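You operate a simulated robot arm through the tools that you are given. There is no shell and no other tool.

The job below is to be done with a simulated robot arm. You get a single attempt, and the scene is never put back.

TASK
Put things in order on the top of the picnic table. At the end: the grey peg from the top of the picnic table stands on top of the thin blue soap; the cream soap box from the top of the picnic table is in the white bucket; the clear purple-cap bottle (marked "Softener") stands where the yellow small sponge stood; the yellow small sponge stands where the cream soap box stood; whatever was shut is shut again. Leave all else as you found it, and nothing knocked over.

Only the result counts: the job must be done as asked and must still hold three seconds after the hand-in. Knocking over, shifting, dropping, spilling or breaking anything else fails it. Lids that push on must go on centred and level and be pressed home; caps that screw on are set level and turned clockwise until they are tight.

THE ROBOT
A 7-joint arm with a two-finger parallel gripper, fixed in place. Base frame: the origin is at the foot of the arm, x ahead of it, y to its left, z up; the work surface is at about z = 0. Readings come in mm, degrees, newtons and seconds.
With the tool pointing down near the work surface it reaches from about 240 to 620 mm from the base axis. Its first joint turns from -66.0 to 66.0 degrees. Payload 2.6 kg.
Tool frame: the origin (TCP) lies between the finger pads and is the grasp point; the fingertips stand 30 mm ahead of it; z points along the fingers, y is the line along which they close. The gripper opens to 94 mm. The fingers are 28 mm wide and 10 mm thick; the gripper's body (50 by 96 mm) begins 55 mm behind the TCP.
Orientation is that of the tool frame in the base frame, as [roll, pitch, yaw] about the fixed x, y, z axes, in that order (R = Rz(yaw) Ry(pitch) Rx(roll)). With the fingers straight down and closing along the base's y, the tool's x points along the base's -x, its y along +y and its z along -z.

THE INTERFACE
- The arm moves only by the tool play_rows. Its argument "series" is a list of rows, each an object (a shift or turn left out is 0, a gripper value left out holds the last) with "linear": the shift along the tool's x, y, z in units of 200 mm (1.0 is 200 mm), a list of three; "rot": the turn, a rotation vector about the tool's x, y, z in units of 60 degrees (1.0 is 60 degrees), a list of three; "fingers": the gripper command, from -1 (fully open) to 1 (shut), values between in proportion. In form: [{"linear": [tx, ty, tz], "rot": [ax, ay, az], "fingers": fingers}, ...]. A call has 1 to 20 rows; each row is the pose to reach, as a shift and turn from the pose commanded when the call began, along the tool's axes at that moment. A call with a number of a shift or a turn outside -1 to 1 is refused whole. Each row takes 0.2 s and may step no farther than 50 mm and 8.6 degrees from the row before; otherwise, or with a gripper value out of range, the whole call is refused. Where a pose cannot be reached the arm comes as near as it can. A force on the tool above 40 N (or 10 N above the force at the start of the call, whichever is more), or a blocked arm, ends the call early, and 0.2 s more pass. The fingers move at their own pace (about 72 mm/s each) and stop on an object; they squeeze with about 22 N. The grip force told is the motor's: it shows also when the fingers shut on nothing. Time passes only in rows, and 0.2 s behind the last, so rows that repeat a pose let the fingers close. The reply holds the time, the measured pose of the TCP, the force on the tool along the base axes, the opening and the grip force, in the units named above and with some noise, with the torque about the TCP (base axes, N m) and any sound that the robot's microphone picked up.
- Cameras (640 x 400 px; columns grow to the right, rows downward): "scene" is fixed at [39.9, 440.5, 554]; the picture's right is [-0.71, -0.71, 0.00], its down [-0.46, 0.46, -0.76] and it looks along [0.53, -0.54, -0.66] (base axes); focal length 248 px, centre (320, 200). "wrist" rides on the gripper at [76, 14, -102] in the tool frame; the picture's right is [-0.18, 0.98, 0.00], its down [-0.75, -0.14, -0.64] and it looks along [-0.63, -0.12, 0.77] (tool axes); focal length 243 px, centre (320, 200). There is no depth. A picture from a camera that has moved, and an enlarged one, comes with that camera's place and axes in the base frame and with its lens.
- grab_frame(camera): a new picture of that camera. The clock stands still meanwhile.
- close_up(camera, box): a new picture of the part [left, top, right, bottom] of that camera's present view, enlarged. The clock stands still meanwhile.
- job_done(): hands the job in; it is judged then, once.

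Places have to be worked out from the pictures, the camera data and where the tool is seen. Open the gripper and draw the arm clear of the work before you hand the job in, unless the task says otherwise.

The tools are called after "Call:" as name(argument=value, ...) on one line, values as JSON. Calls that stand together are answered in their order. play_rows: Moves the arm, as the interface text tells. Its arguments: {"type":"object","properties":{"series":{"type":"array","items":{"type":"object","properties":{"linear":{"type":"array","items":{"type":"number"}},"rot":{"type":"array","items":{"type":"number"}},"fingers":{"type":"number"}}}}},"required":["series"]} The other tools are called the same way: grab_frame (camera) takes a picture; close_up (camera, box) takes an enlarged picture of a part of a camera's view; job_done () hands the job in.

At the start:

```text
time: 0.0
position: [325.0, 76.6, 377.8]
orientation: [-179.9, 0.0, -179.9]
wrist_force: [0.7, 0.8, -0.3]
moment: [-0.04, -0.02, -0.01]
finger_gap: 94.2
grasp_force: 0.0
```

scene: 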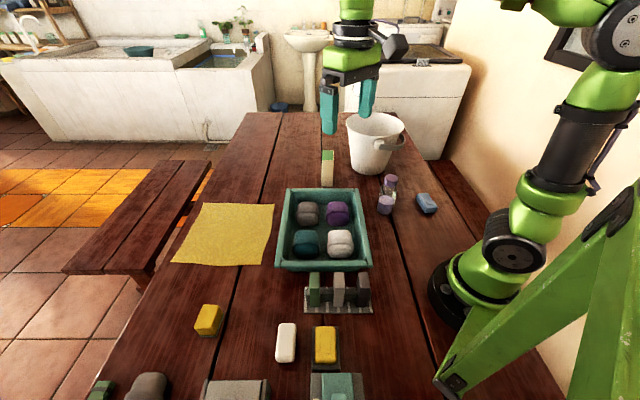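
wrist: 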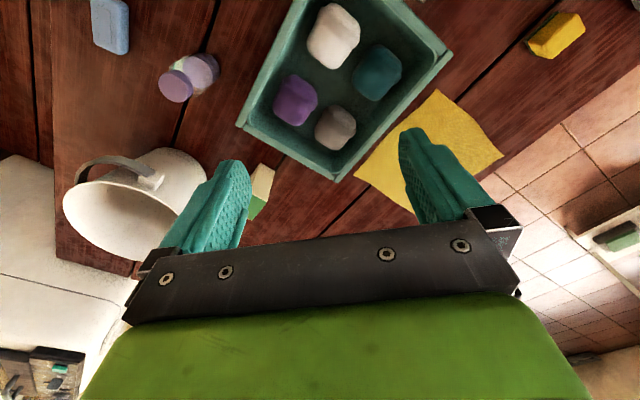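

I start by looking closer at the parts of the scene to identify the objects.

Call:
close_up(camera="scene", box=[260, 100, 460, 225])

Call:
close_up(camera="scene", box=[160, 260, 400, 400])

Call:
close_up(camera="scene", box=[60, 340, 380, 400])

Call:
close_up(camera="wrist", box=[50, 0, 290, 150])

```text
3.20 times, centred on (360, 162) of scene
camera zoom: at [39.9, 440.5, 554.0], right [-0.71, -0.71, 0.0], down [-0.46, 0.46, -0.76], along [0.53, -0.54, -0.66], focal length 795 px, centre (192, 320)
```

zoom: 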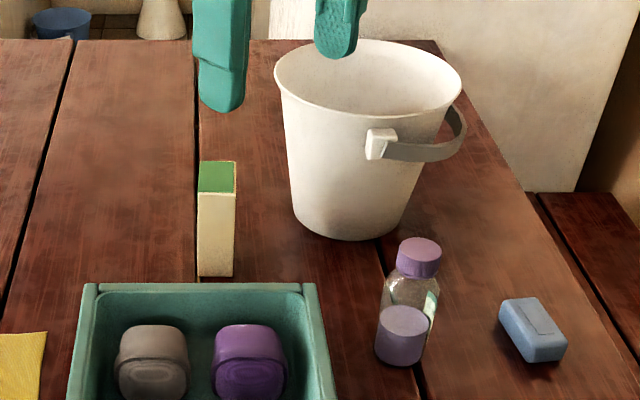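

```text
2.67 times, centred on (280, 330) of scene
camera zoom: at [39.9, 440.5, 554.0], right [-0.71, -0.71, 0.0], down [-0.46, 0.46, -0.76], along [0.53, -0.54, -0.66], focal length 663 px, centre (427, -147)
```

zoom: 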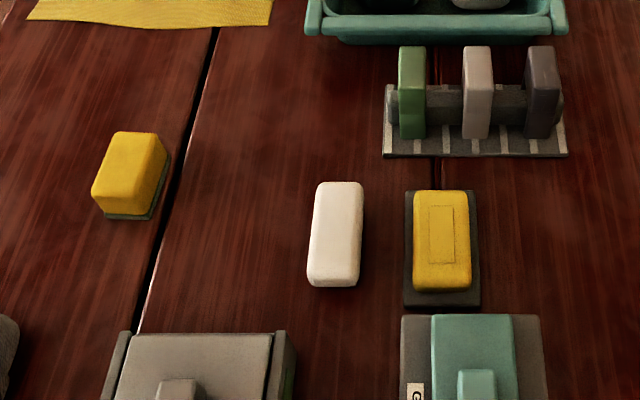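

```text
2.00 times, centred on (220, 370) of scene
camera zoom: at [39.9, 440.5, 554.0], right [-0.71, -0.71, 0.0], down [-0.46, 0.46, -0.76], along [0.53, -0.54, -0.66], focal length 497 px, centre (520, -140)
```

zoom: 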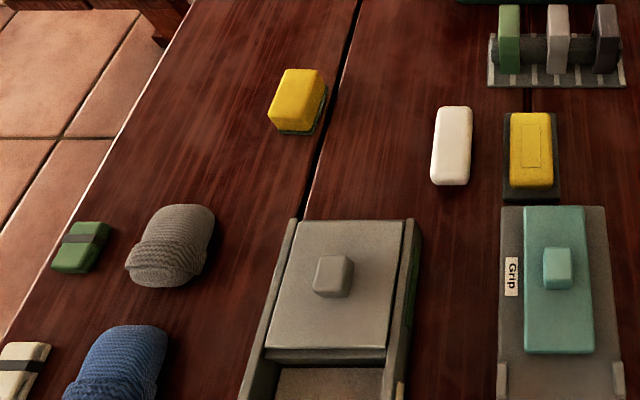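

```text
2.67 times, centred on (170, 75) of wrist
camera zoom: at [250.0, 90.3, 480.8], right [0.18, 0.98, 0.0], down [0.75, -0.14, 0.64], along [0.63, -0.12, -0.77], focal length 647 px, centre (720, 533)
```

zoom: 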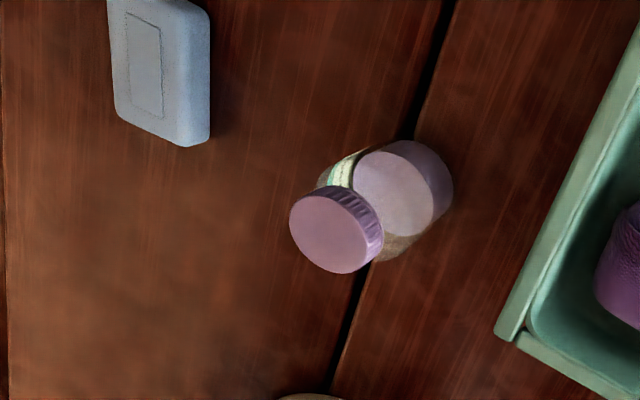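

The soap box appears to stand near (518,-83), the bottle near (295,-118), the blue soap near (207,-225), the bucket near (472,-276), the rack near (199,217) and the sponge near (355,452). I move the wrist camera high over the left part to see the rack and sponge better.

Call:
play_rows(series=[{"linear": [0.12, 0.2, 0]}, {"linear": [0.24, 0.4, 0]}, {"linear": [0.36, 0.6, 0]}, {"linear": [0.48, 0.8, 0]}, {"linear": [0.6, 1.0, 0]}, {"linear": [0.6, 1.0, 0]}])

Call:
grab_frame(camera="wrist")

Call:
grab_frame(camera="scene")

```text
time: 1.4
position: [205.3, 277.3, 379.1]
orientation: [-179.9, 0.0, 180.0]
wrist_force: [0.2, -0.3, -0.8]
moment: [0.01, 0.04, 0.02]
finger_gap: 94.2
grasp_force: 0.2
```

```text
taken
camera wrist: at [128.8, 290.5, 482.0], right [0.18, 0.98, 0.0], down [0.75, -0.14, 0.64], along [0.63, -0.12, -0.77], focal length 243 px, centre (320, 200)
```

wrist: 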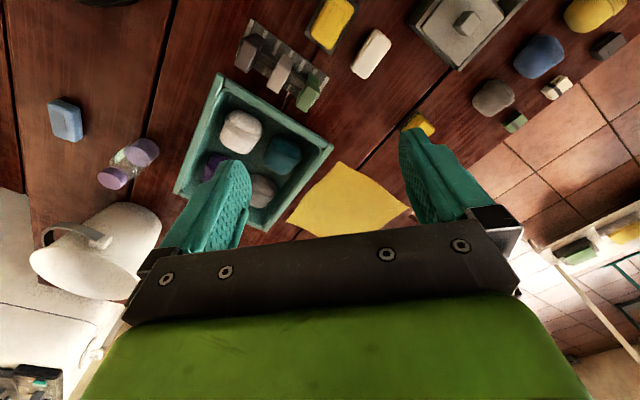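

```text
taken
```

scene: 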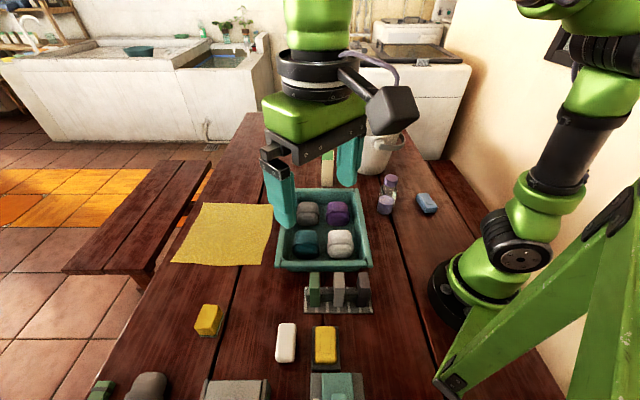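

Call:
close_up(camera="wrist", box=[200, 0, 420, 140])

Call:
close_up(camera="wrist", box=[380, 0, 640, 160])

Call:
close_up(camera="wrist", box=[500, 190, 640, 280])

Call:
close_up(camera="wrist", box=[20, 80, 220, 210])

Call:
close_up(camera="scene", box=[290, 260, 390, 322])

```text
2.86 times, centred on (310, 70) of wrist
camera zoom: at [128.8, 290.5, 482.0], right [0.18, 0.98, 0.0], down [0.75, -0.14, 0.64], along [0.63, -0.12, -0.77], focal length 693 px, centre (349, 571)
```

zoom: 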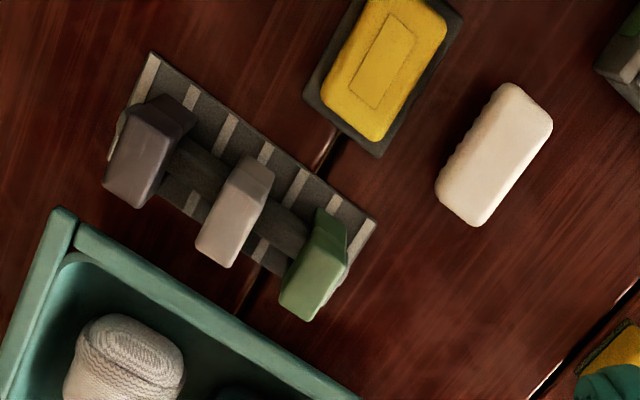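

```text
2.46 times, centred on (510, 80) of wrist
camera zoom: at [128.8, 290.5, 482.0], right [0.18, 0.98, 0.0], down [0.75, -0.14, 0.64], along [0.63, -0.12, -0.77], focal length 597 px, centre (-148, 495)
```

zoom: 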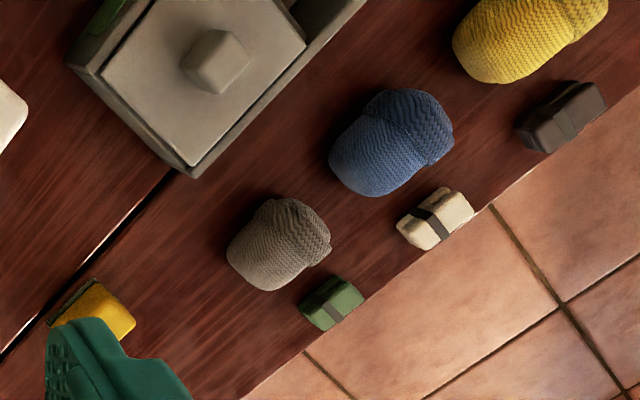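

```text
4.44 times, centred on (570, 235) of wrist
camera zoom: at [128.8, 290.5, 482.0], right [0.18, 0.98, 0.0], down [0.75, -0.14, 0.64], along [0.63, -0.12, -0.77], focal length 1078 px, centre (-791, 44)
```

zoom: 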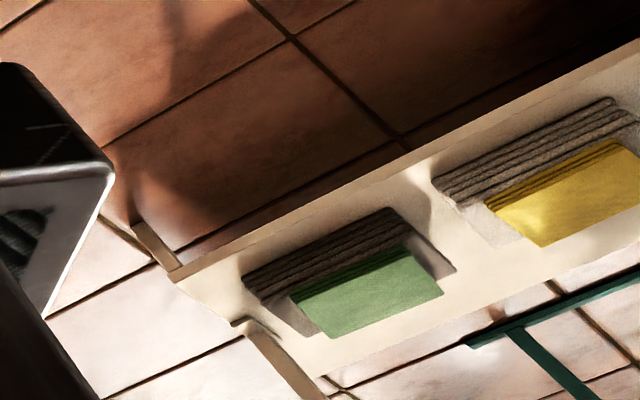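

```text
3.08 times, centred on (120, 145) of wrist
camera zoom: at [128.8, 290.5, 482.0], right [0.18, 0.98, 0.0], down [0.75, -0.14, 0.64], along [0.63, -0.12, -0.77], focal length 746 px, centre (935, 369)
```

zoom: 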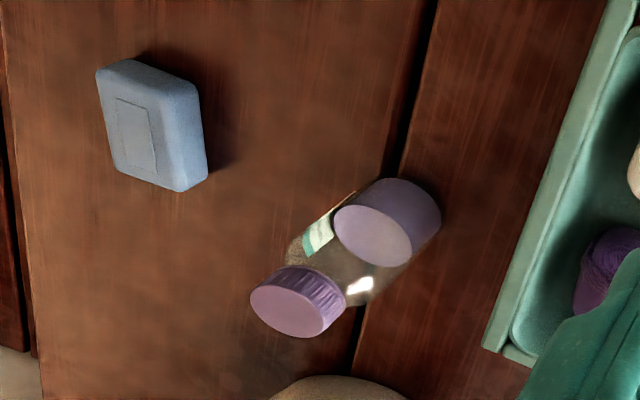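

```text
6.40 times, centred on (340, 291) of scene
camera zoom: at [39.9, 440.5, 554.0], right [-0.71, -0.71, 0.0], down [-0.46, 0.46, -0.76], along [0.53, -0.54, -0.66], focal length 1591 px, centre (192, -382)
```

zoom: 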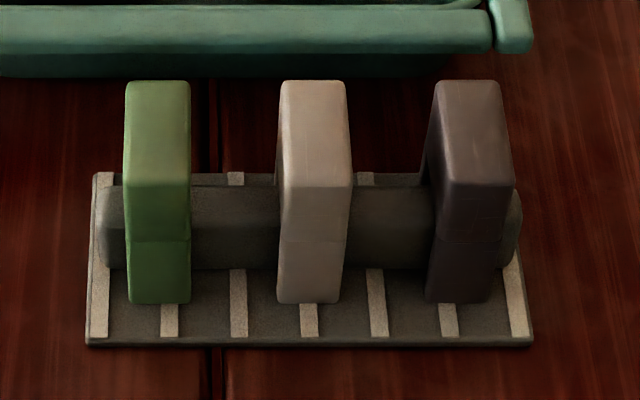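

The rack holds a green, a light grey and a dark peg. I zoom in further to judge the pegs' colours and shapes and to see the bottle label.

Call:
close_up(camera="wrist", box=[230, 10, 340, 120])

Call:
close_up(camera="scene", box=[370, 170, 400, 220])

Call:
close_up(camera="scene", box=[405, 180, 445, 220])

Call:
close_up(camera="scene", box=[270, 180, 380, 275])

Call:
close_up(camera="scene", box=[80, 340, 400, 400])

```text
3.64 times, centred on (285, 65) of wrist
camera zoom: at [128.8, 290.5, 482.0], right [0.18, 0.98, 0.0], down [0.75, -0.14, 0.64], along [0.63, -0.12, -0.77], focal length 882 px, centre (447, 691)
```

zoom: 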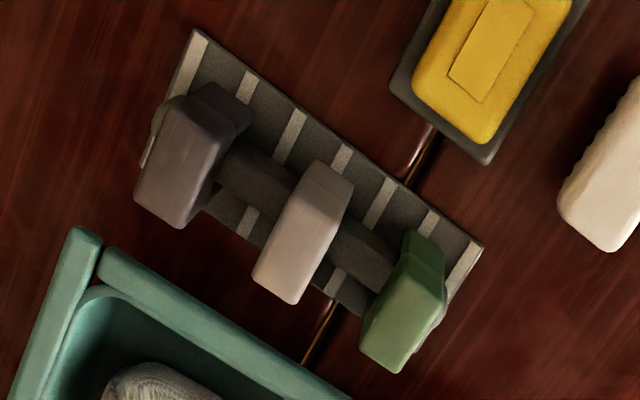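

```text
8.00 times, centred on (385, 195) of scene
camera zoom: at [39.9, 440.5, 554.0], right [-0.71, -0.71, 0.0], down [-0.46, 0.46, -0.76], along [0.53, -0.54, -0.66], focal length 1988 px, centre (-200, 240)
```

zoom: 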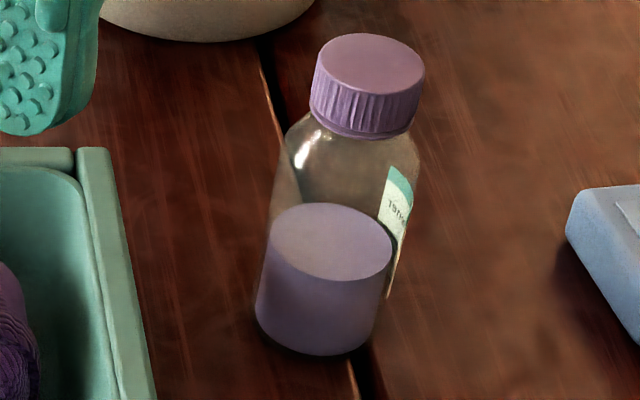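

```text
10.00 times, centred on (425, 200) of scene
camera zoom: at [39.9, 440.5, 554.0], right [-0.71, -0.71, 0.0], down [-0.46, 0.46, -0.76], along [0.53, -0.54, -0.66], focal length 2486 px, centre (-730, 200)
```

zoom: 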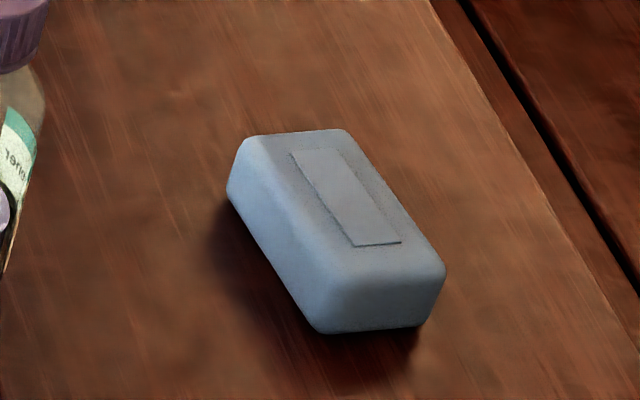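

```text
4.21 times, centred on (325, 228) of scene
camera zoom: at [39.9, 440.5, 554.0], right [-0.71, -0.71, 0.0], down [-0.46, 0.46, -0.76], along [0.53, -0.54, -0.66], focal length 1046 px, centre (299, 84)
```

zoom: 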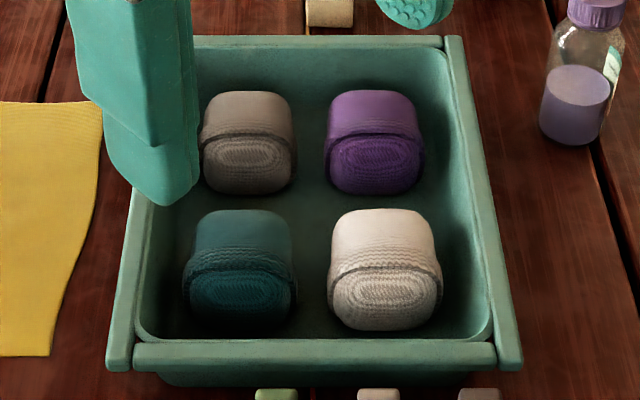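

```text
2.00 times, centred on (240, 370) of scene
camera zoom: at [39.9, 440.5, 554.0], right [-0.71, -0.71, 0.0], down [-0.46, 0.46, -0.76], along [0.53, -0.54, -0.66], focal length 497 px, centre (480, -140)
```

zoom: 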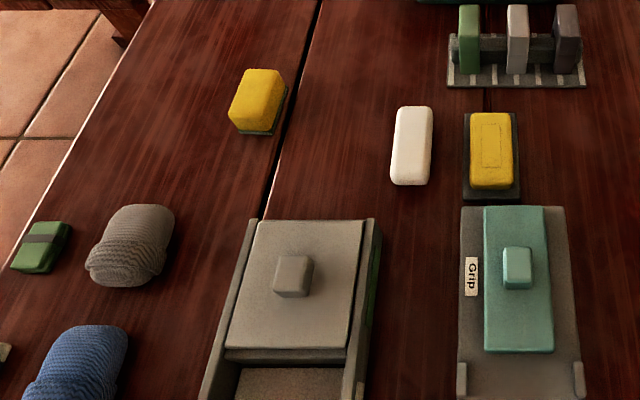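

The bottle carries the "Softener" label and the blue soap is the flat one. I move the wrist camera nearer to the rack for a better view of the pegs.

Call:
play_rows(series=[{"linear": [0.1, -0.05, 0.2]}, {"linear": [0.2, -0.1, 0.4]}, {"linear": [0.3, -0.15, 0.6]}, {"linear": [0.35, -0.18, 0.75]}, {"linear": [0.35, -0.18, 0.75]}])

Call:
grab_frame(camera="wrist")

Call:
grab_frame(camera="scene")

```text
time: 2.6
position: [136.9, 239.4, 228.4]
orientation: [-180.0, 0.0, 180.0]
wrist_force: [-0.2, 0.2, 0.0]
moment: [-0.02, -0.01, 0.02]
finger_gap: 93.9
grasp_force: 0.0
```

```text
taken
camera wrist: at [60.2, 253.7, 331.0], right [0.18, 0.98, 0.0], down [0.75, -0.14, 0.64], along [0.63, -0.12, -0.77], focal length 243 px, centre (320, 200)
```

wrist: 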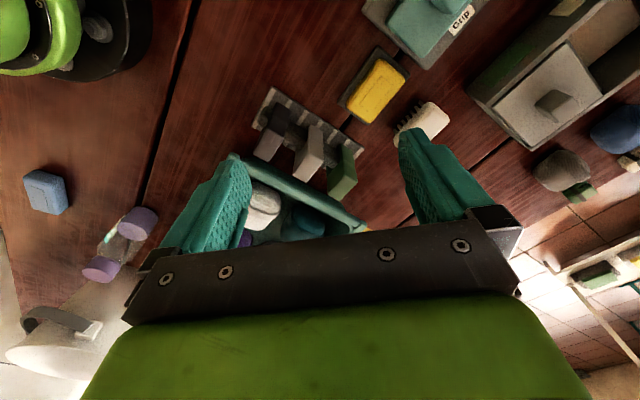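

```text
taken
```

scene: 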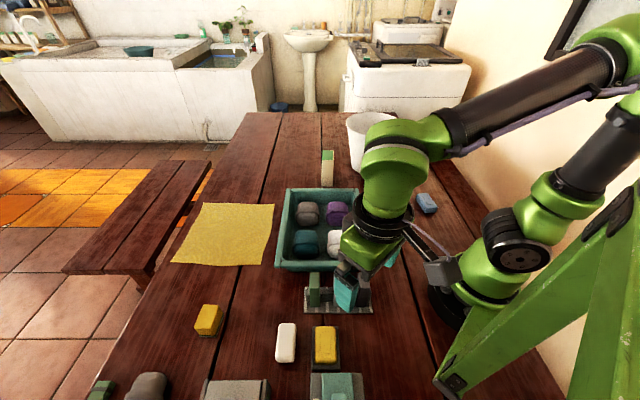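

The white item turns out to be a brush. I zoom into the rack and into the shelf in the back for comparison.

Call:
close_up(camera="wrist", box=[240, 75, 370, 205])

Call:
close_up(camera="wrist", box=[360, 0, 640, 175])

Call:
close_up(camera="wrist", box=[520, 130, 640, 205])

Call:
close_up(camera="wrist", box=[10, 150, 170, 290])

```text
3.08 times, centred on (305, 140) of wrist
camera zoom: at [60.2, 253.7, 331.0], right [0.18, 0.98, 0.0], down [0.75, -0.14, 0.64], along [0.63, -0.12, -0.77], focal length 746 px, centre (366, 385)
```

zoom: 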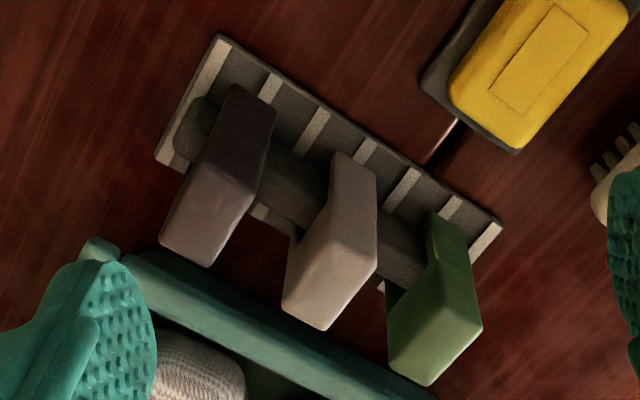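

```text
2.29 times, centred on (500, 88) of wrist
camera zoom: at [60.2, 253.7, 331.0], right [0.18, 0.98, 0.0], down [0.75, -0.14, 0.64], along [0.63, -0.12, -0.77], focal length 555 px, centre (-91, 457)
```

zoom: 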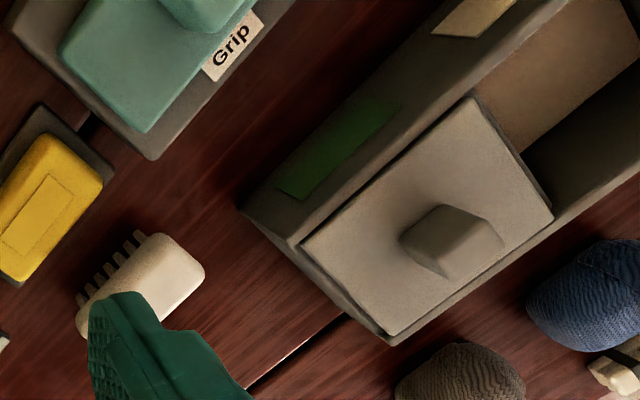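

```text
5.33 times, centred on (580, 168) of wrist
camera zoom: at [60.2, 253.7, 331.0], right [0.18, 0.98, 0.0], down [0.75, -0.14, 0.64], along [0.63, -0.12, -0.77], focal length 1294 px, centre (-1067, 373)
```

zoom: 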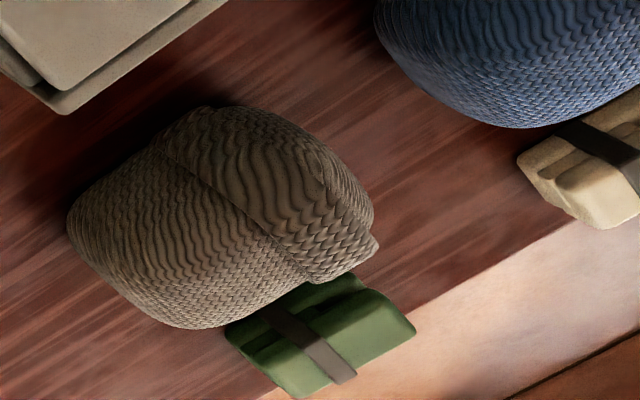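

```text
2.86 times, centred on (90, 220) of wrist
camera zoom: at [60.2, 253.7, 331.0], right [0.18, 0.98, 0.0], down [0.75, -0.14, 0.64], along [0.63, -0.12, -0.77], focal length 693 px, centre (977, 143)
```

zoom: 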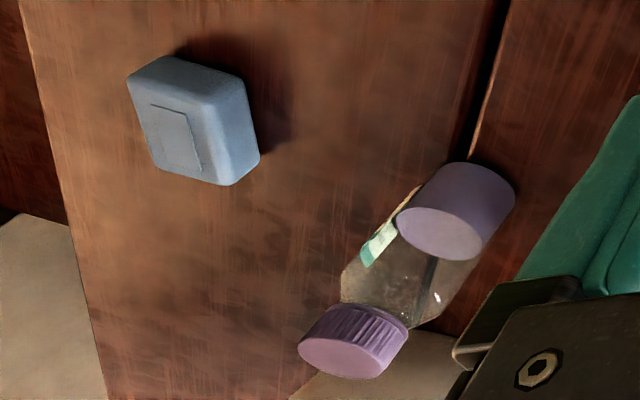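

I lift the arm away from the rack and move over to the right part, so the scene camera sees the rack unobstructed and the wrist camera sees the soap box and bucket.

Call:
play_rows(series=[{"linear": [-0.04, -0.05, -0.22]}, {"linear": [-0.12, -0.16, -0.4]}, {"linear": [-0.22, -0.3, -0.57]}, {"linear": [-0.34, -0.46, -0.7]}, {"linear": [-0.46, -0.64, -0.75]}, {"linear": [-0.6, -0.82, -0.75]}, {"linear": [-0.72, -1.0, -0.75]}, {"linear": [-0.72, -1.0, -0.75]}])

Call:
play_rows(series=[{"linear": [-0.14, -0.12, 0]}, {"linear": [-0.28, -0.24, 0]}, {"linear": [-0.42, -0.36, 0]}, {"linear": [-0.54, -0.44, 0]}, {"linear": [-0.54, -0.44, 0]}])

Call:
grab_frame(camera="wrist")

Call:
close_up(camera="scene", box=[300, 265, 375, 315])

Call:
close_up(camera="scene", box=[190, 220, 390, 345])

```text
time: 4.4
position: [281.1, 39.5, 378.4]
orientation: [180.0, -0.1, 179.9]
wrist_force: [-0.5, 0.3, 0.0]
moment: [-0.02, 0.02, -0.03]
finger_gap: 94.3
grasp_force: 0.1
```

```text
time: 5.6
position: [389.2, -48.0, 376.9]
orientation: [180.0, 0.0, -180.0]
wrist_force: [-0.3, 0.4, 0.4]
moment: [-0.01, -0.02, 0.02]
finger_gap: 93.7
grasp_force: 0.1
```

```text
taken
camera wrist: at [312.2, -34.3, 480.0], right [0.18, 0.98, 0.0], down [0.75, -0.14, 0.64], along [0.63, -0.12, -0.77], focal length 243 px, centre (320, 200)
```

wrist: 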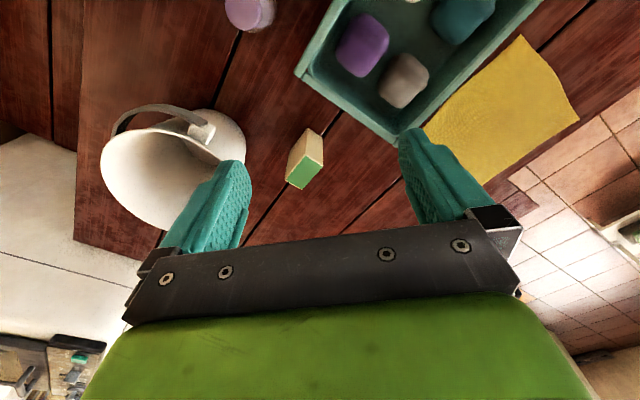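

```text
8.00 times, centred on (338, 290) of scene
camera zoom: at [40.0, 440.5, 554.0], right [-0.71, -0.71, 0.0], down [-0.46, 0.46, -0.76], along [0.53, -0.54, -0.66], focal length 1988 px, centre (180, -520)
```

zoom: 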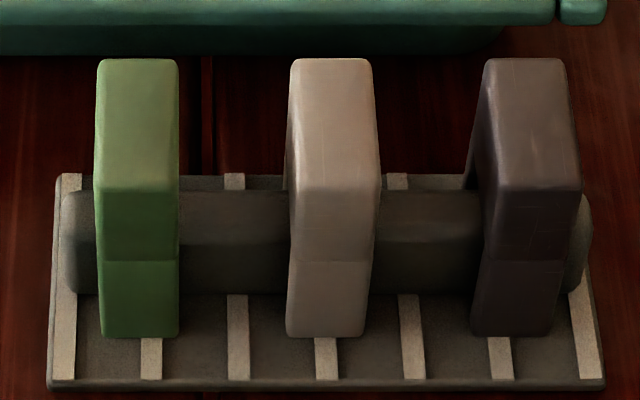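

```text
3.20 times, centred on (290, 282) of scene
camera zoom: at [40.0, 440.5, 554.0], right [-0.71, -0.71, 0.0], down [-0.46, 0.46, -0.76], along [0.53, -0.54, -0.66], focal length 795 px, centre (416, -64)
```

zoom: 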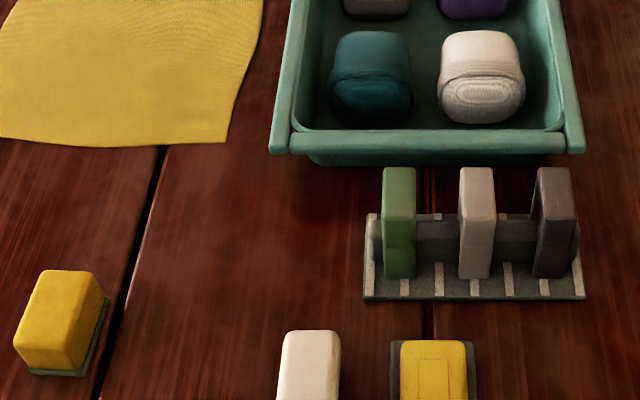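

The middle peg is a light neutral grey and the right one nearly black/charcoal; I will judge that again later. Now I localise the soap box and bucket with close-ups.

Call:
close_up(camera="wrist", box=[90, 80, 350, 245])

Call:
close_up(camera="wrist", box=[270, 115, 340, 200])

Call:
close_up(camera="scene", box=[300, 100, 420, 195])

Call:
close_up(camera="scene", box=[312, 140, 342, 195])

```text
2.42 times, centred on (220, 162) of wrist
camera zoom: at [312.2, -34.3, 480.0], right [0.18, 0.98, 0.0], down [0.75, -0.14, 0.64], along [0.63, -0.12, -0.77], focal length 588 px, centre (562, 291)
```

zoom: 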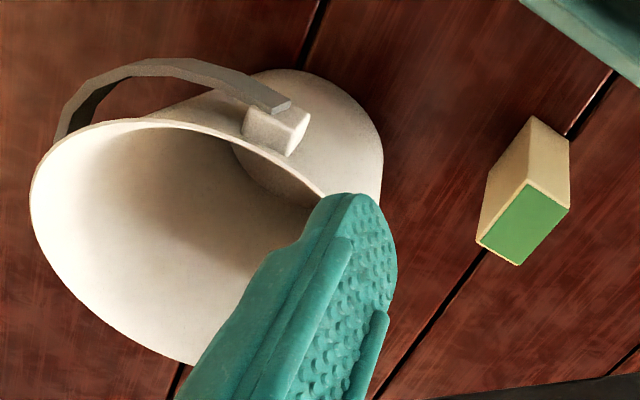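

```text
4.71 times, centred on (305, 158) of wrist
camera zoom: at [312.2, -34.3, 480.0], right [0.18, 0.98, 0.0], down [0.75, -0.14, 0.64], along [0.63, -0.12, -0.77], focal length 1142 px, centre (391, 400)
```

zoom: 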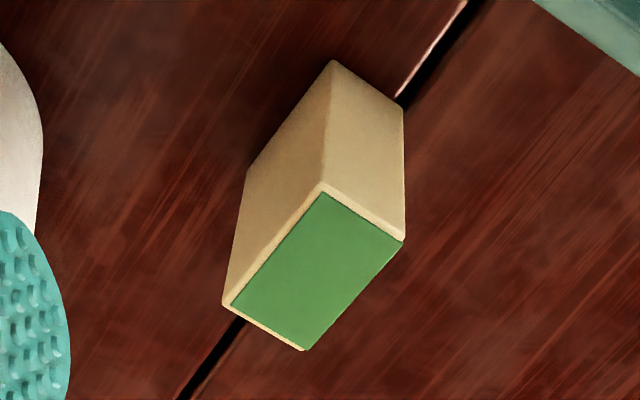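

```text
4.21 times, centred on (360, 148) of scene
camera zoom: at [40.0, 440.5, 554.0], right [-0.71, -0.71, 0.0], down [-0.46, 0.46, -0.76], along [0.53, -0.54, -0.66], focal length 1046 px, centre (152, 421)
```

zoom: 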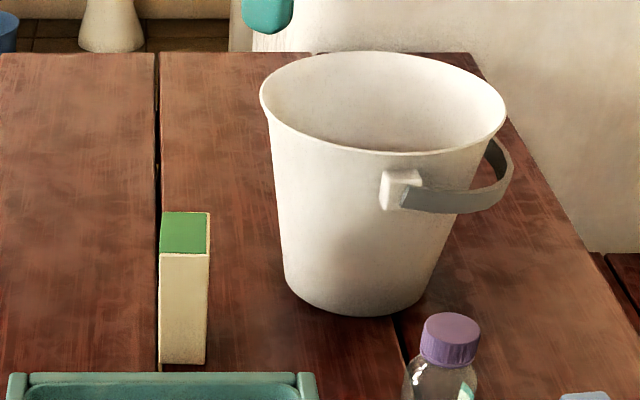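

```text
7.27 times, centred on (327, 168) of scene
camera zoom: at [40.0, 440.5, 554.0], right [-0.71, -0.71, 0.0], down [-0.46, 0.46, -0.76], along [0.53, -0.54, -0.66], focal length 1808 px, centre (269, 436)
```

zoom: 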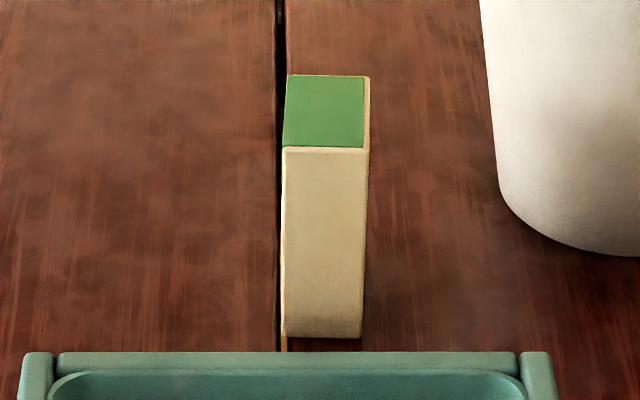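

I triangulate the soap box as about 38 x 68 x 110 mm, centred at (549,-109), short side at about 42° to x; the bucket is centred near (497,-297), rim at z≈180 with radius ≈100. I move above the soap box, turning the tool so its fingers close across the short side.

Call:
play_rows(series=[{"linear": [-0.115, -0.0434, 0.0914], "rot": [0, 0, 0.1136]}, {"linear": [-0.23, -0.0867, 0.1829], "rot": [0, 0, 0.2271]}, {"linear": [-0.344, -0.13, 0.2743], "rot": [0, 0, 0.3407]}, {"linear": [-0.459, -0.1734, 0.3657], "rot": [0, 0, 0.4543]}, {"linear": [-0.574, -0.2168, 0.4571], "rot": [0, 0, 0.5679]}, {"linear": [-0.688, -0.26, 0.5486], "rot": [0, 0, 0.6814]}, {"linear": [-0.803, -0.3035, 0.64], "rot": [0, 0, 0.795]}, {"linear": [-0.803, -0.3035, 0.64], "rot": [0, 0, 0.795]}])

Call:
grab_frame(camera="wrist")

Call:
grab_frame(camera="scene")

```text
time: 7.4
position: [550.5, -108.6, 248.8]
orientation: [-179.9, 0.1, 132.2]
wrist_force: [0.1, -0.4, -0.3]
moment: [0.01, 0.0, -0.01]
finger_gap: 94.0
grasp_force: 0.2
```

```text
taken
camera wrist: at [508.4, -42.6, 352.2], right [0.85, 0.52, 0.0], down [0.4, -0.65, 0.64], along [0.34, -0.55, -0.77], focal length 243 px, centre (320, 200)
```

wrist: 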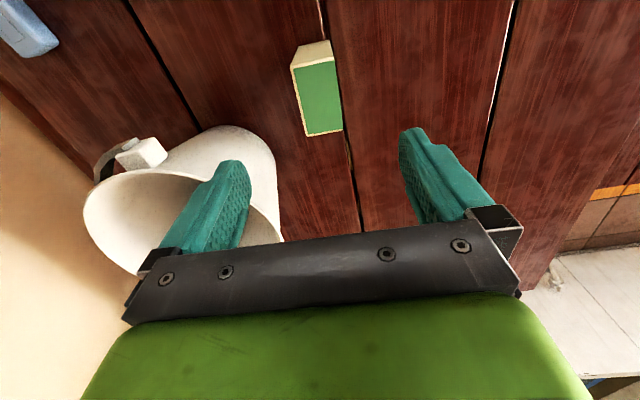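

```text
taken
```

scene: 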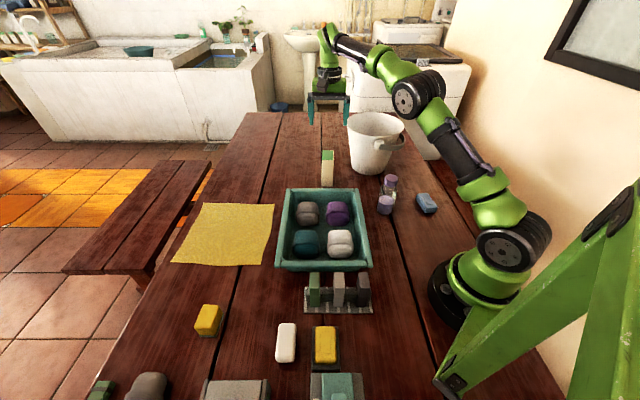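

The tool stands above the soap box at z=250. I check alignment with a zoom before going down.

Call:
close_up(camera="wrist", box=[270, 30, 370, 150])

```text
3.33 times, centred on (320, 90) of wrist
camera zoom: at [508.4, -42.6, 352.2], right [0.85, 0.52, 0.0], down [0.4, -0.65, 0.64], along [0.34, -0.55, -0.77], focal length 809 px, centre (320, 567)
```

zoom: 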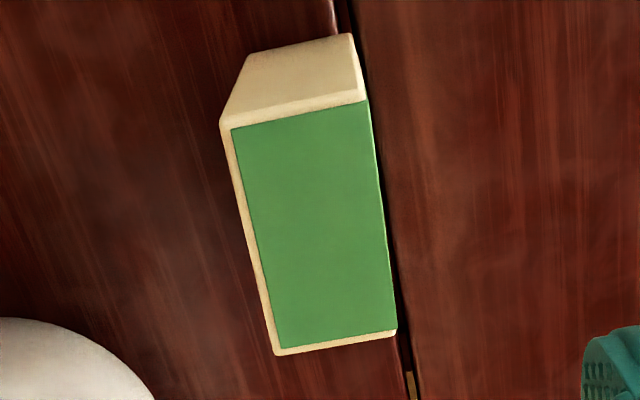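

The box is aligned to within a millimetre or two with the fingers. I go down to TCP z=100 and close on it.

Call:
play_rows(series=[{"linear": [0, -0.006, 0.2]}, {"linear": [0, -0.006, 0.4]}, {"linear": [0, -0.006, 0.58]}, {"linear": [0, -0.006, 0.7]}, {"linear": [0, -0.006, 0.75]}, {"linear": [0, -0.006, 0.75], "fingers": 1}, {"linear": [0, -0.006, 0.75], "fingers": 1}, {"linear": [0, -0.006, 0.75], "fingers": 1}, {"linear": [0, -0.006, 0.75], "fingers": 1}])

```text
time: 9.4
position: [548.1, -110.7, 99.1]
orientation: [-180.0, -0.1, 132.2]
wrist_force: [-0.1, 0.1, -0.1]
moment: [0.05, 0.0, 0.0]
finger_gap: 44.0
grasp_force: 22.2
```

The fingers stopped at 44 mm with full grip force. I check with pictures before lifting.

Call:
close_up(camera="scene", box=[280, 80, 420, 200])

Call:
grab_frame(camera="wrist")

```text
3.33 times, centred on (350, 140) of scene
camera zoom: at [40.0, 440.5, 554.0], right [-0.71, -0.71, 0.0], down [-0.46, 0.46, -0.76], along [0.53, -0.54, -0.66], focal length 828 px, centre (220, 400)
```

zoom: 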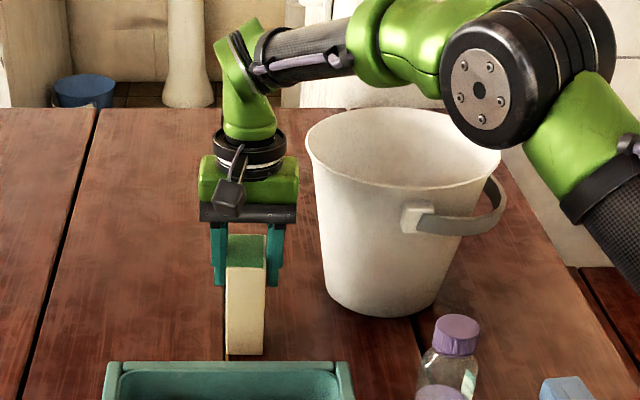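

```text
taken
camera wrist: at [507.2, -44.0, 202.8], right [0.85, 0.53, 0.0], down [0.4, -0.65, 0.64], along [0.34, -0.55, -0.77], focal length 243 px, centre (320, 200)
```

wrist: 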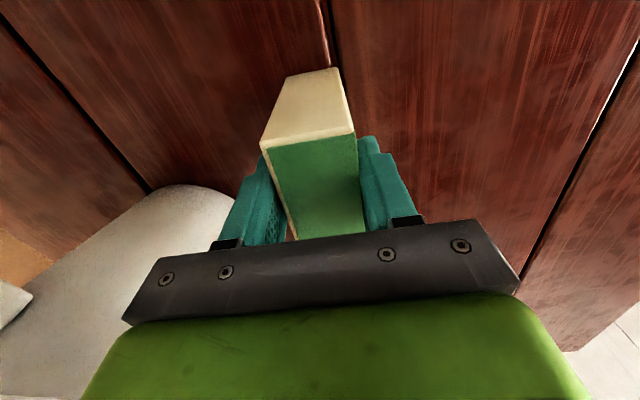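

The grip looks centred and secure. I lift the box straight up by 200 mm.

Call:
play_rows(series=[{"linear": [0, 0, -0.05]}, {"linear": [0, 0, -0.2]}, {"linear": [0, 0, -0.4]}, {"linear": [0, 0, -0.6]}, {"linear": [0, 0, -0.8]}, {"linear": [0, 0, -0.95]}, {"linear": [0, 0, -1.0]}, {"linear": [0, 0, -1.0]}])

Call:
grab_frame(camera="scene")

Call:
grab_frame(camera="wrist")

```text
time: 11.2
position: [548.5, -110.2, 289.6]
orientation: [-179.9, 0.0, 132.2]
wrist_force: [0.4, -0.1, -2.7]
moment: [0.0, 0.01, 0.01]
finger_gap: 44.2
grasp_force: 21.6
out of reach, approached as far as the arm can: row 7, 8
```

```text
taken
```

scene: 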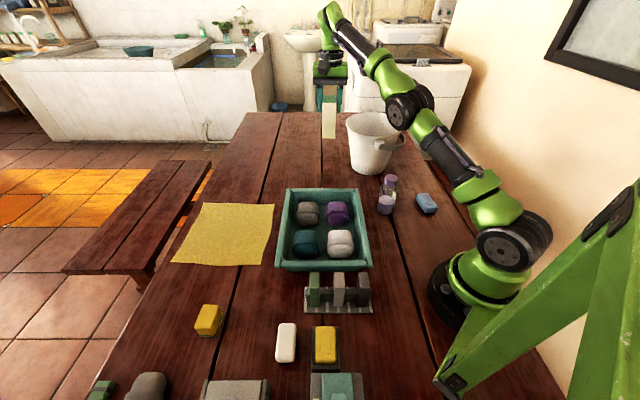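

```text
taken
camera wrist: at [506.7, -44.4, 392.7], right [0.85, 0.53, 0.0], down [0.4, -0.65, 0.64], along [0.34, -0.55, -0.77], focal length 243 px, centre (320, 200)
```

wrist: 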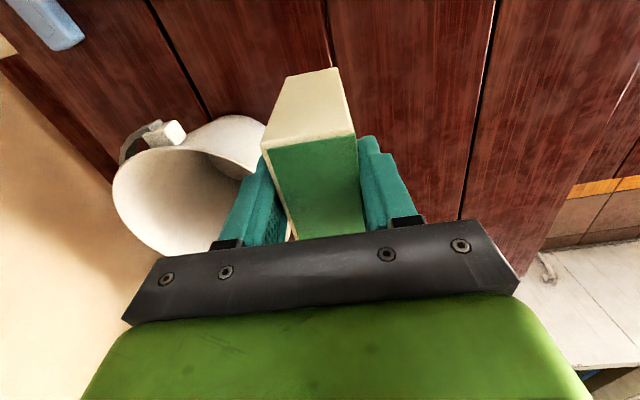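

The box is held (the arm tops out near z=290 at this radius). I move slightly inward first so that I can raise it higher, then check the pose.

Call:
play_rows(series=[{"linear": [0.008, -0.085, 0]}, {"linear": [0.0165, -0.167, 0]}, {"linear": [0.0165, -0.167, 0]}])

```text
time: 12.0
position: [522.0, -129.6, 289.6]
orientation: [-180.0, 0.0, 132.3]
wrist_force: [0.3, -1.1, -2.2]
moment: [0.03, 0.0, -0.01]
finger_gap: 44.0
grasp_force: 21.9
```

The pose is reachable again at z≈290. I now raise to z≈321 and carry the box over the near part of the bucket.

Call:
play_rows(series=[{"linear": [-0.04, -0.08, -0.15]}, {"linear": [-0.12, -0.25, -0.155]}, {"linear": [-0.2, -0.42, -0.155]}, {"linear": [-0.27, -0.56, -0.155]}, {"linear": [-0.324, -0.648, -0.155]}, {"linear": [-0.324, -0.648, -0.155]}])

Call:
grab_frame(camera="scene")

Call:
grab_frame(camera="wrist")

```text
time: 13.4
position: [469.4, -265.1, 321.0]
orientation: [180.0, 0.1, 132.3]
wrist_force: [-0.7, -0.4, -1.8]
moment: [-0.02, -0.01, -0.01]
finger_gap: 44.4
grasp_force: 22.1
```

```text
taken
```

scene: 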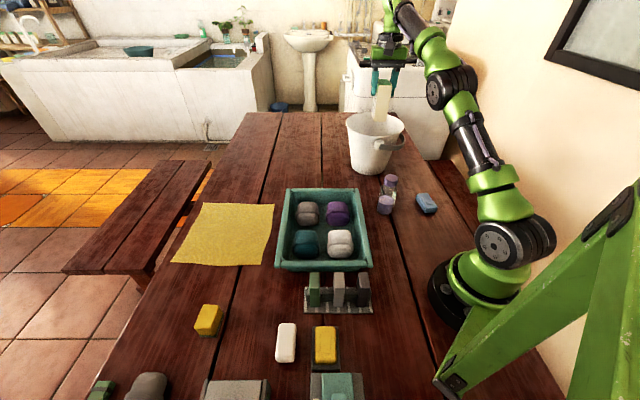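

```text
taken
camera wrist: at [427.7, -199.1, 423.8], right [0.85, 0.53, 0.0], down [0.4, -0.65, 0.64], along [0.34, -0.55, -0.77], focal length 243 px, centre (320, 200)
```

wrist: 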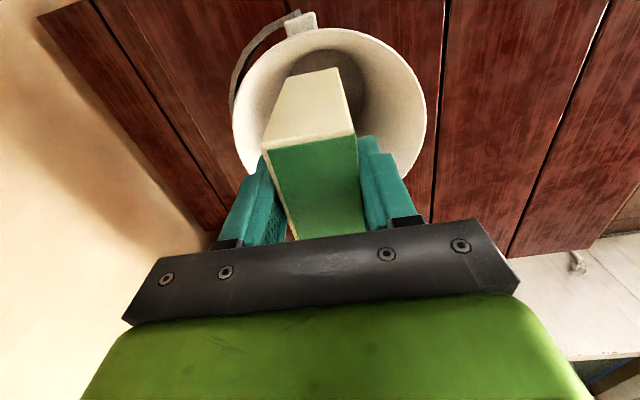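

The box hangs over the bucket, whose centre I now place at about (500,-299). I shift outward to the middle while going down inside, stopping at TCP z≈150 (box bottom ≈50).

Call:
play_rows(series=[{"linear": [-0.05, 0, 0.17]}, {"linear": [-0.13, -0.004, 0.3]}, {"linear": [-0.198, -0.0065, 0.41]}, {"linear": [-0.198, -0.0065, 0.56]}, {"linear": [-0.198, -0.0065, 0.71]}, {"linear": [-0.198, -0.0065, 0.86]}, {"linear": [-0.198, -0.0065, 0.86]}])

Call:
grab_frame(camera="wrist")

Call:
close_up(camera="scene", box=[320, 60, 440, 190])

```text
time: 15.0
position: [494.1, -294.9, 148.5]
orientation: [-180.0, -0.1, 132.3]
wrist_force: [-0.1, 0.5, -1.5]
moment: [0.0, 0.05, 0.04]
finger_gap: 43.9
grasp_force: 21.7
```

```text
taken
camera wrist: at [453.7, -228.8, 251.2], right [0.85, 0.53, 0.0], down [0.4, -0.65, 0.64], along [0.34, -0.55, -0.77], focal length 243 px, centre (320, 200)
```

wrist: 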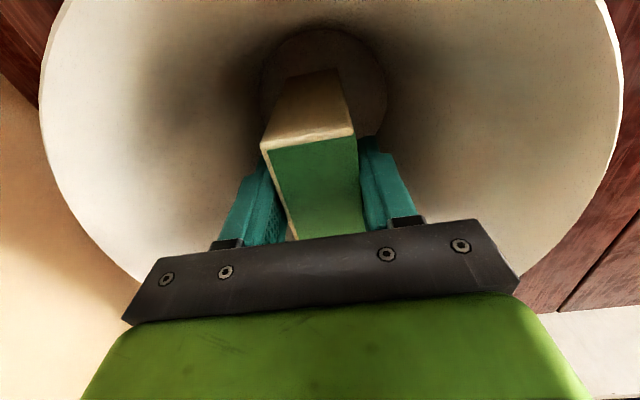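

```text
3.08 times, centred on (380, 125) of scene
camera zoom: at [40.0, 440.5, 554.0], right [-0.71, -0.71, 0.0], down [-0.46, 0.46, -0.76], along [0.53, -0.54, -0.66], focal length 765 px, centre (135, 431)
```

zoom: 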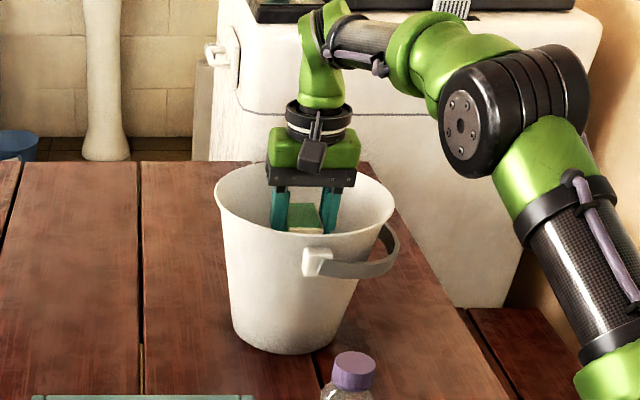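

The box hangs centred inside the bucket. I lower it another 38 mm and then creep down to the floor.

Call:
play_rows(series=[{"linear": [0, 0, 0.08]}, {"linear": [0, 0, 0.15]}, {"linear": [0, 0, 0.19]}, {"linear": [0, 0, 0.19]}])

Call:
play_rows(series=[{"linear": [0, 0, 0.01]}, {"linear": [0, 0, 0.015]}, {"linear": [0, 0, 0.015]}])

```text
time: 16.0
position: [495.0, -295.3, 111.4]
orientation: [180.0, 0.0, 132.2]
wrist_force: [-0.1, -0.8, -2.1]
moment: [-0.02, -0.02, 0.01]
finger_gap: 44.2
grasp_force: 22.2
```

```text
time: 16.8
position: [494.2, -293.6, 107.1]
orientation: [180.0, 0.0, 132.3]
wrist_force: [-0.4, -0.7, -2.1]
moment: [0.02, -0.04, -0.02]
finger_gap: 44.0
grasp_force: 21.5
```

No contact yet (force still about the box's weight). I creep down a few millimetres more.

Call:
play_rows(series=[{"linear": [0, 0, 0.01]}, {"linear": [0, 0, 0.015]}, {"linear": [0, 0, 0.015]}])

Call:
grab_frame(camera="wrist")

```text
time: 17.6
position: [494.6, -295.1, 105.2]
orientation: [179.9, 0.0, 132.4]
wrist_force: [-1.0, 1.9, 5.9]
moment: [0.13, 0.03, -0.02]
finger_gap: 44.4
grasp_force: 22.5
```

```text
taken
camera wrist: at [453.7, -228.9, 208.3], right [0.85, 0.53, 0.0], down [0.4, -0.65, 0.64], along [0.34, -0.55, -0.77], focal length 243 px, centre (320, 200)
```

wrist: 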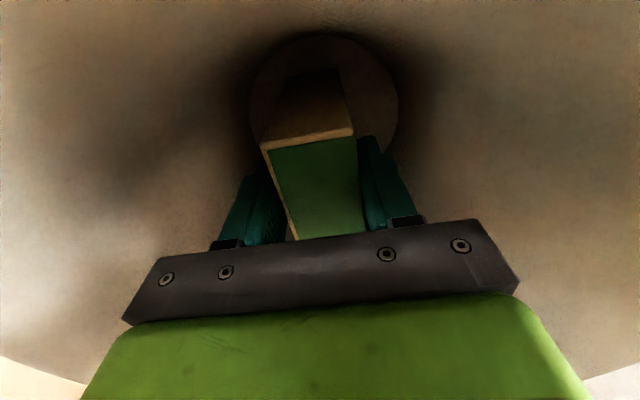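

Contact is felt (+6 N), so the box stands on the bucket's floor. I open the fingers and retreat straight up.

Call:
play_rows(series=[{"linear": [0, 0, 0], "fingers": -0.5}, {"linear": [0, 0, 0], "fingers": -0.5}, {"linear": [0, 0, 0], "fingers": -0.5}, {"linear": [0, 0, -0.1], "fingers": -0.5}, {"linear": [0, 0, -0.25], "fingers": -0.5}, {"linear": [0, 0, -0.4], "fingers": -0.5}, {"linear": [0, 0, -0.55], "fingers": -0.5}, {"linear": [0, 0, -0.65], "fingers": -0.5}, {"linear": [0, 0, -0.65], "fingers": -0.5}])

Call:
grab_frame(camera="wrist")

Call:
grab_frame(camera="scene")

```text
time: 19.6
position: [494.1, -294.1, 233.7]
orientation: [180.0, 0.0, 132.2]
wrist_force: [-0.1, 0.4, 0.1]
moment: [-0.03, 0.0, 0.02]
finger_gap: 70.6
grasp_force: 0.1
```

```text
taken
camera wrist: at [453.3, -228.5, 337.5], right [0.85, 0.53, 0.0], down [0.4, -0.65, 0.64], along [0.34, -0.55, -0.77], focal length 243 px, centre (320, 200)
```

wrist: 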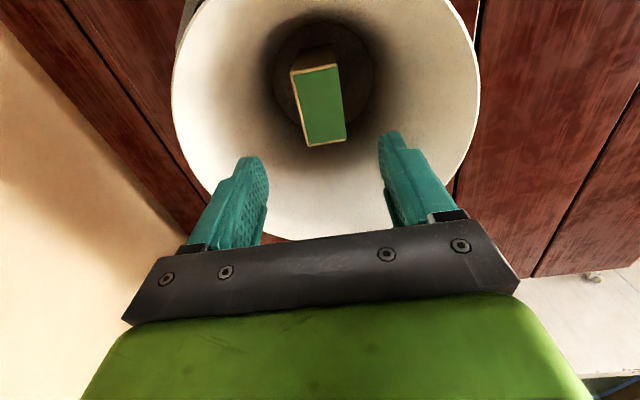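

```text
taken
```

scene: 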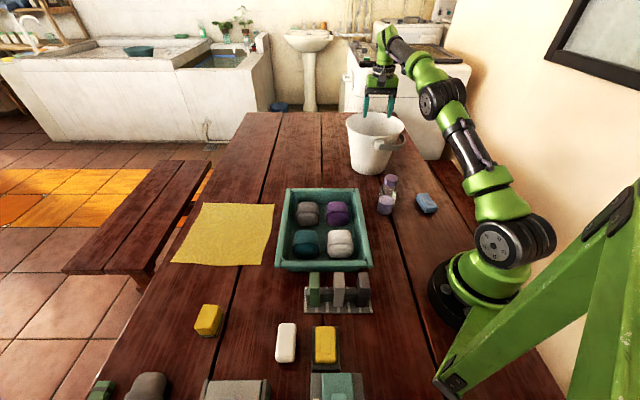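

The soap box now stands upright inside the bucket. I leave upward and inward, turning the tool back, on the way to the yellow sponge.

Call:
play_rows(series=[{"linear": [0.1, 0.0225, -0.12], "rot": [0, 0, -0.1325]}, {"linear": [0.25, 0.045, -0.2], "rot": [0, 0, -0.265]}, {"linear": [0.4, 0.0675, -0.26], "rot": [0, 0, -0.3975]}, {"linear": [0.55, 0.09, -0.3], "rot": [0, 0, -0.53]}, {"linear": [0.7, 0.1125, -0.325], "rot": [0, 0, -0.6625]}, {"linear": [0.85, 0.135, -0.325], "rot": [0, 0, -0.795]}, {"linear": [0.85, 0.135, -0.325], "rot": [0, 0, -0.795]}])

Call:
play_rows(series=[{"linear": [0, 0.2, 0]}, {"linear": [0, 0.4, 0]}, {"linear": [0, 0.6, 0]}, {"linear": [0, 0.8, 0]}, {"linear": [0, 1.0, 0]}, {"linear": [0, 1.0, 0]}])

Call:
play_rows(series=[{"linear": [0.04, 0.2, 0]}, {"linear": [0.08, 0.4, 0]}, {"linear": [0.12, 0.6, 0]}, {"linear": [0.16, 0.8, 0]}, {"linear": [0.2, 1.0, 0]}, {"linear": [0.2, 1.0, 0]}])

Call:
play_rows(series=[{"linear": [0.05, 0.2, 0]}, {"linear": [0.1, 0.4, 0]}, {"linear": [0.15, 0.6, 0]}, {"linear": [0.2, 0.75, 0]}, {"linear": [0.2, 0.75, 0]}])

Call:
grab_frame(camera="wrist")

Call:
grab_frame(camera="scene")

```text
time: 21.2
position: [399.6, -151.0, 299.6]
orientation: [180.0, 0.0, -179.8]
wrist_force: [0.1, 0.3, 0.3]
moment: [0.02, -0.04, 0.0]
finger_gap: 70.5
grasp_force: 0.0
```

```text
time: 22.6
position: [400.2, 49.7, 300.1]
orientation: [180.0, 0.0, 180.0]
wrist_force: [-0.3, 0.5, 0.1]
moment: [-0.04, -0.04, 0.0]
finger_gap: 70.6
grasp_force: 0.0
```

```text
time: 24.0
position: [360.4, 249.2, 300.3]
orientation: [-179.9, -0.1, -180.0]
wrist_force: [0.3, -0.5, 0.5]
moment: [0.04, 0.03, 0.0]
finger_gap: 70.6
grasp_force: 0.0
```

```text
time: 25.2
position: [320.2, 399.4, 299.2]
orientation: [179.9, 0.0, 180.0]
wrist_force: [1.0, 0.2, -0.2]
moment: [0.05, 0.0, -0.01]
finger_gap: 70.7
grasp_force: 0.0
```

```text
taken
camera wrist: at [243.0, 413.7, 402.7], right [0.18, 0.98, 0.0], down [0.75, -0.14, 0.64], along [0.63, -0.12, -0.77], focal length 243 px, centre (320, 200)
```

wrist: 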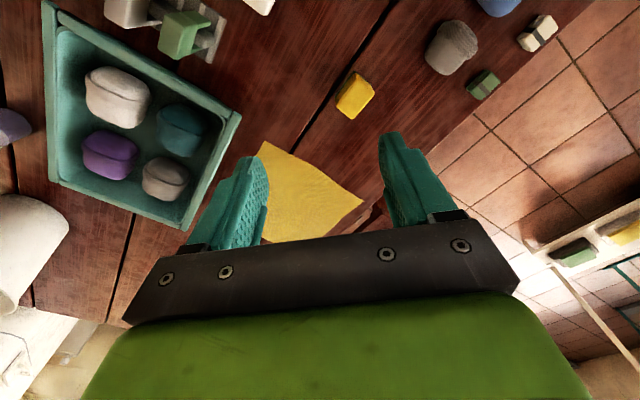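

```text
taken
```

scene: 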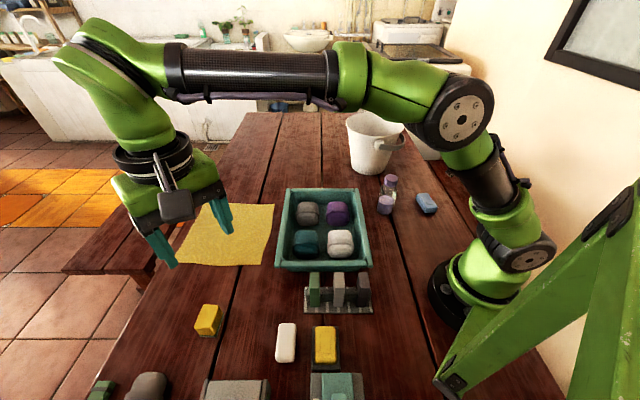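

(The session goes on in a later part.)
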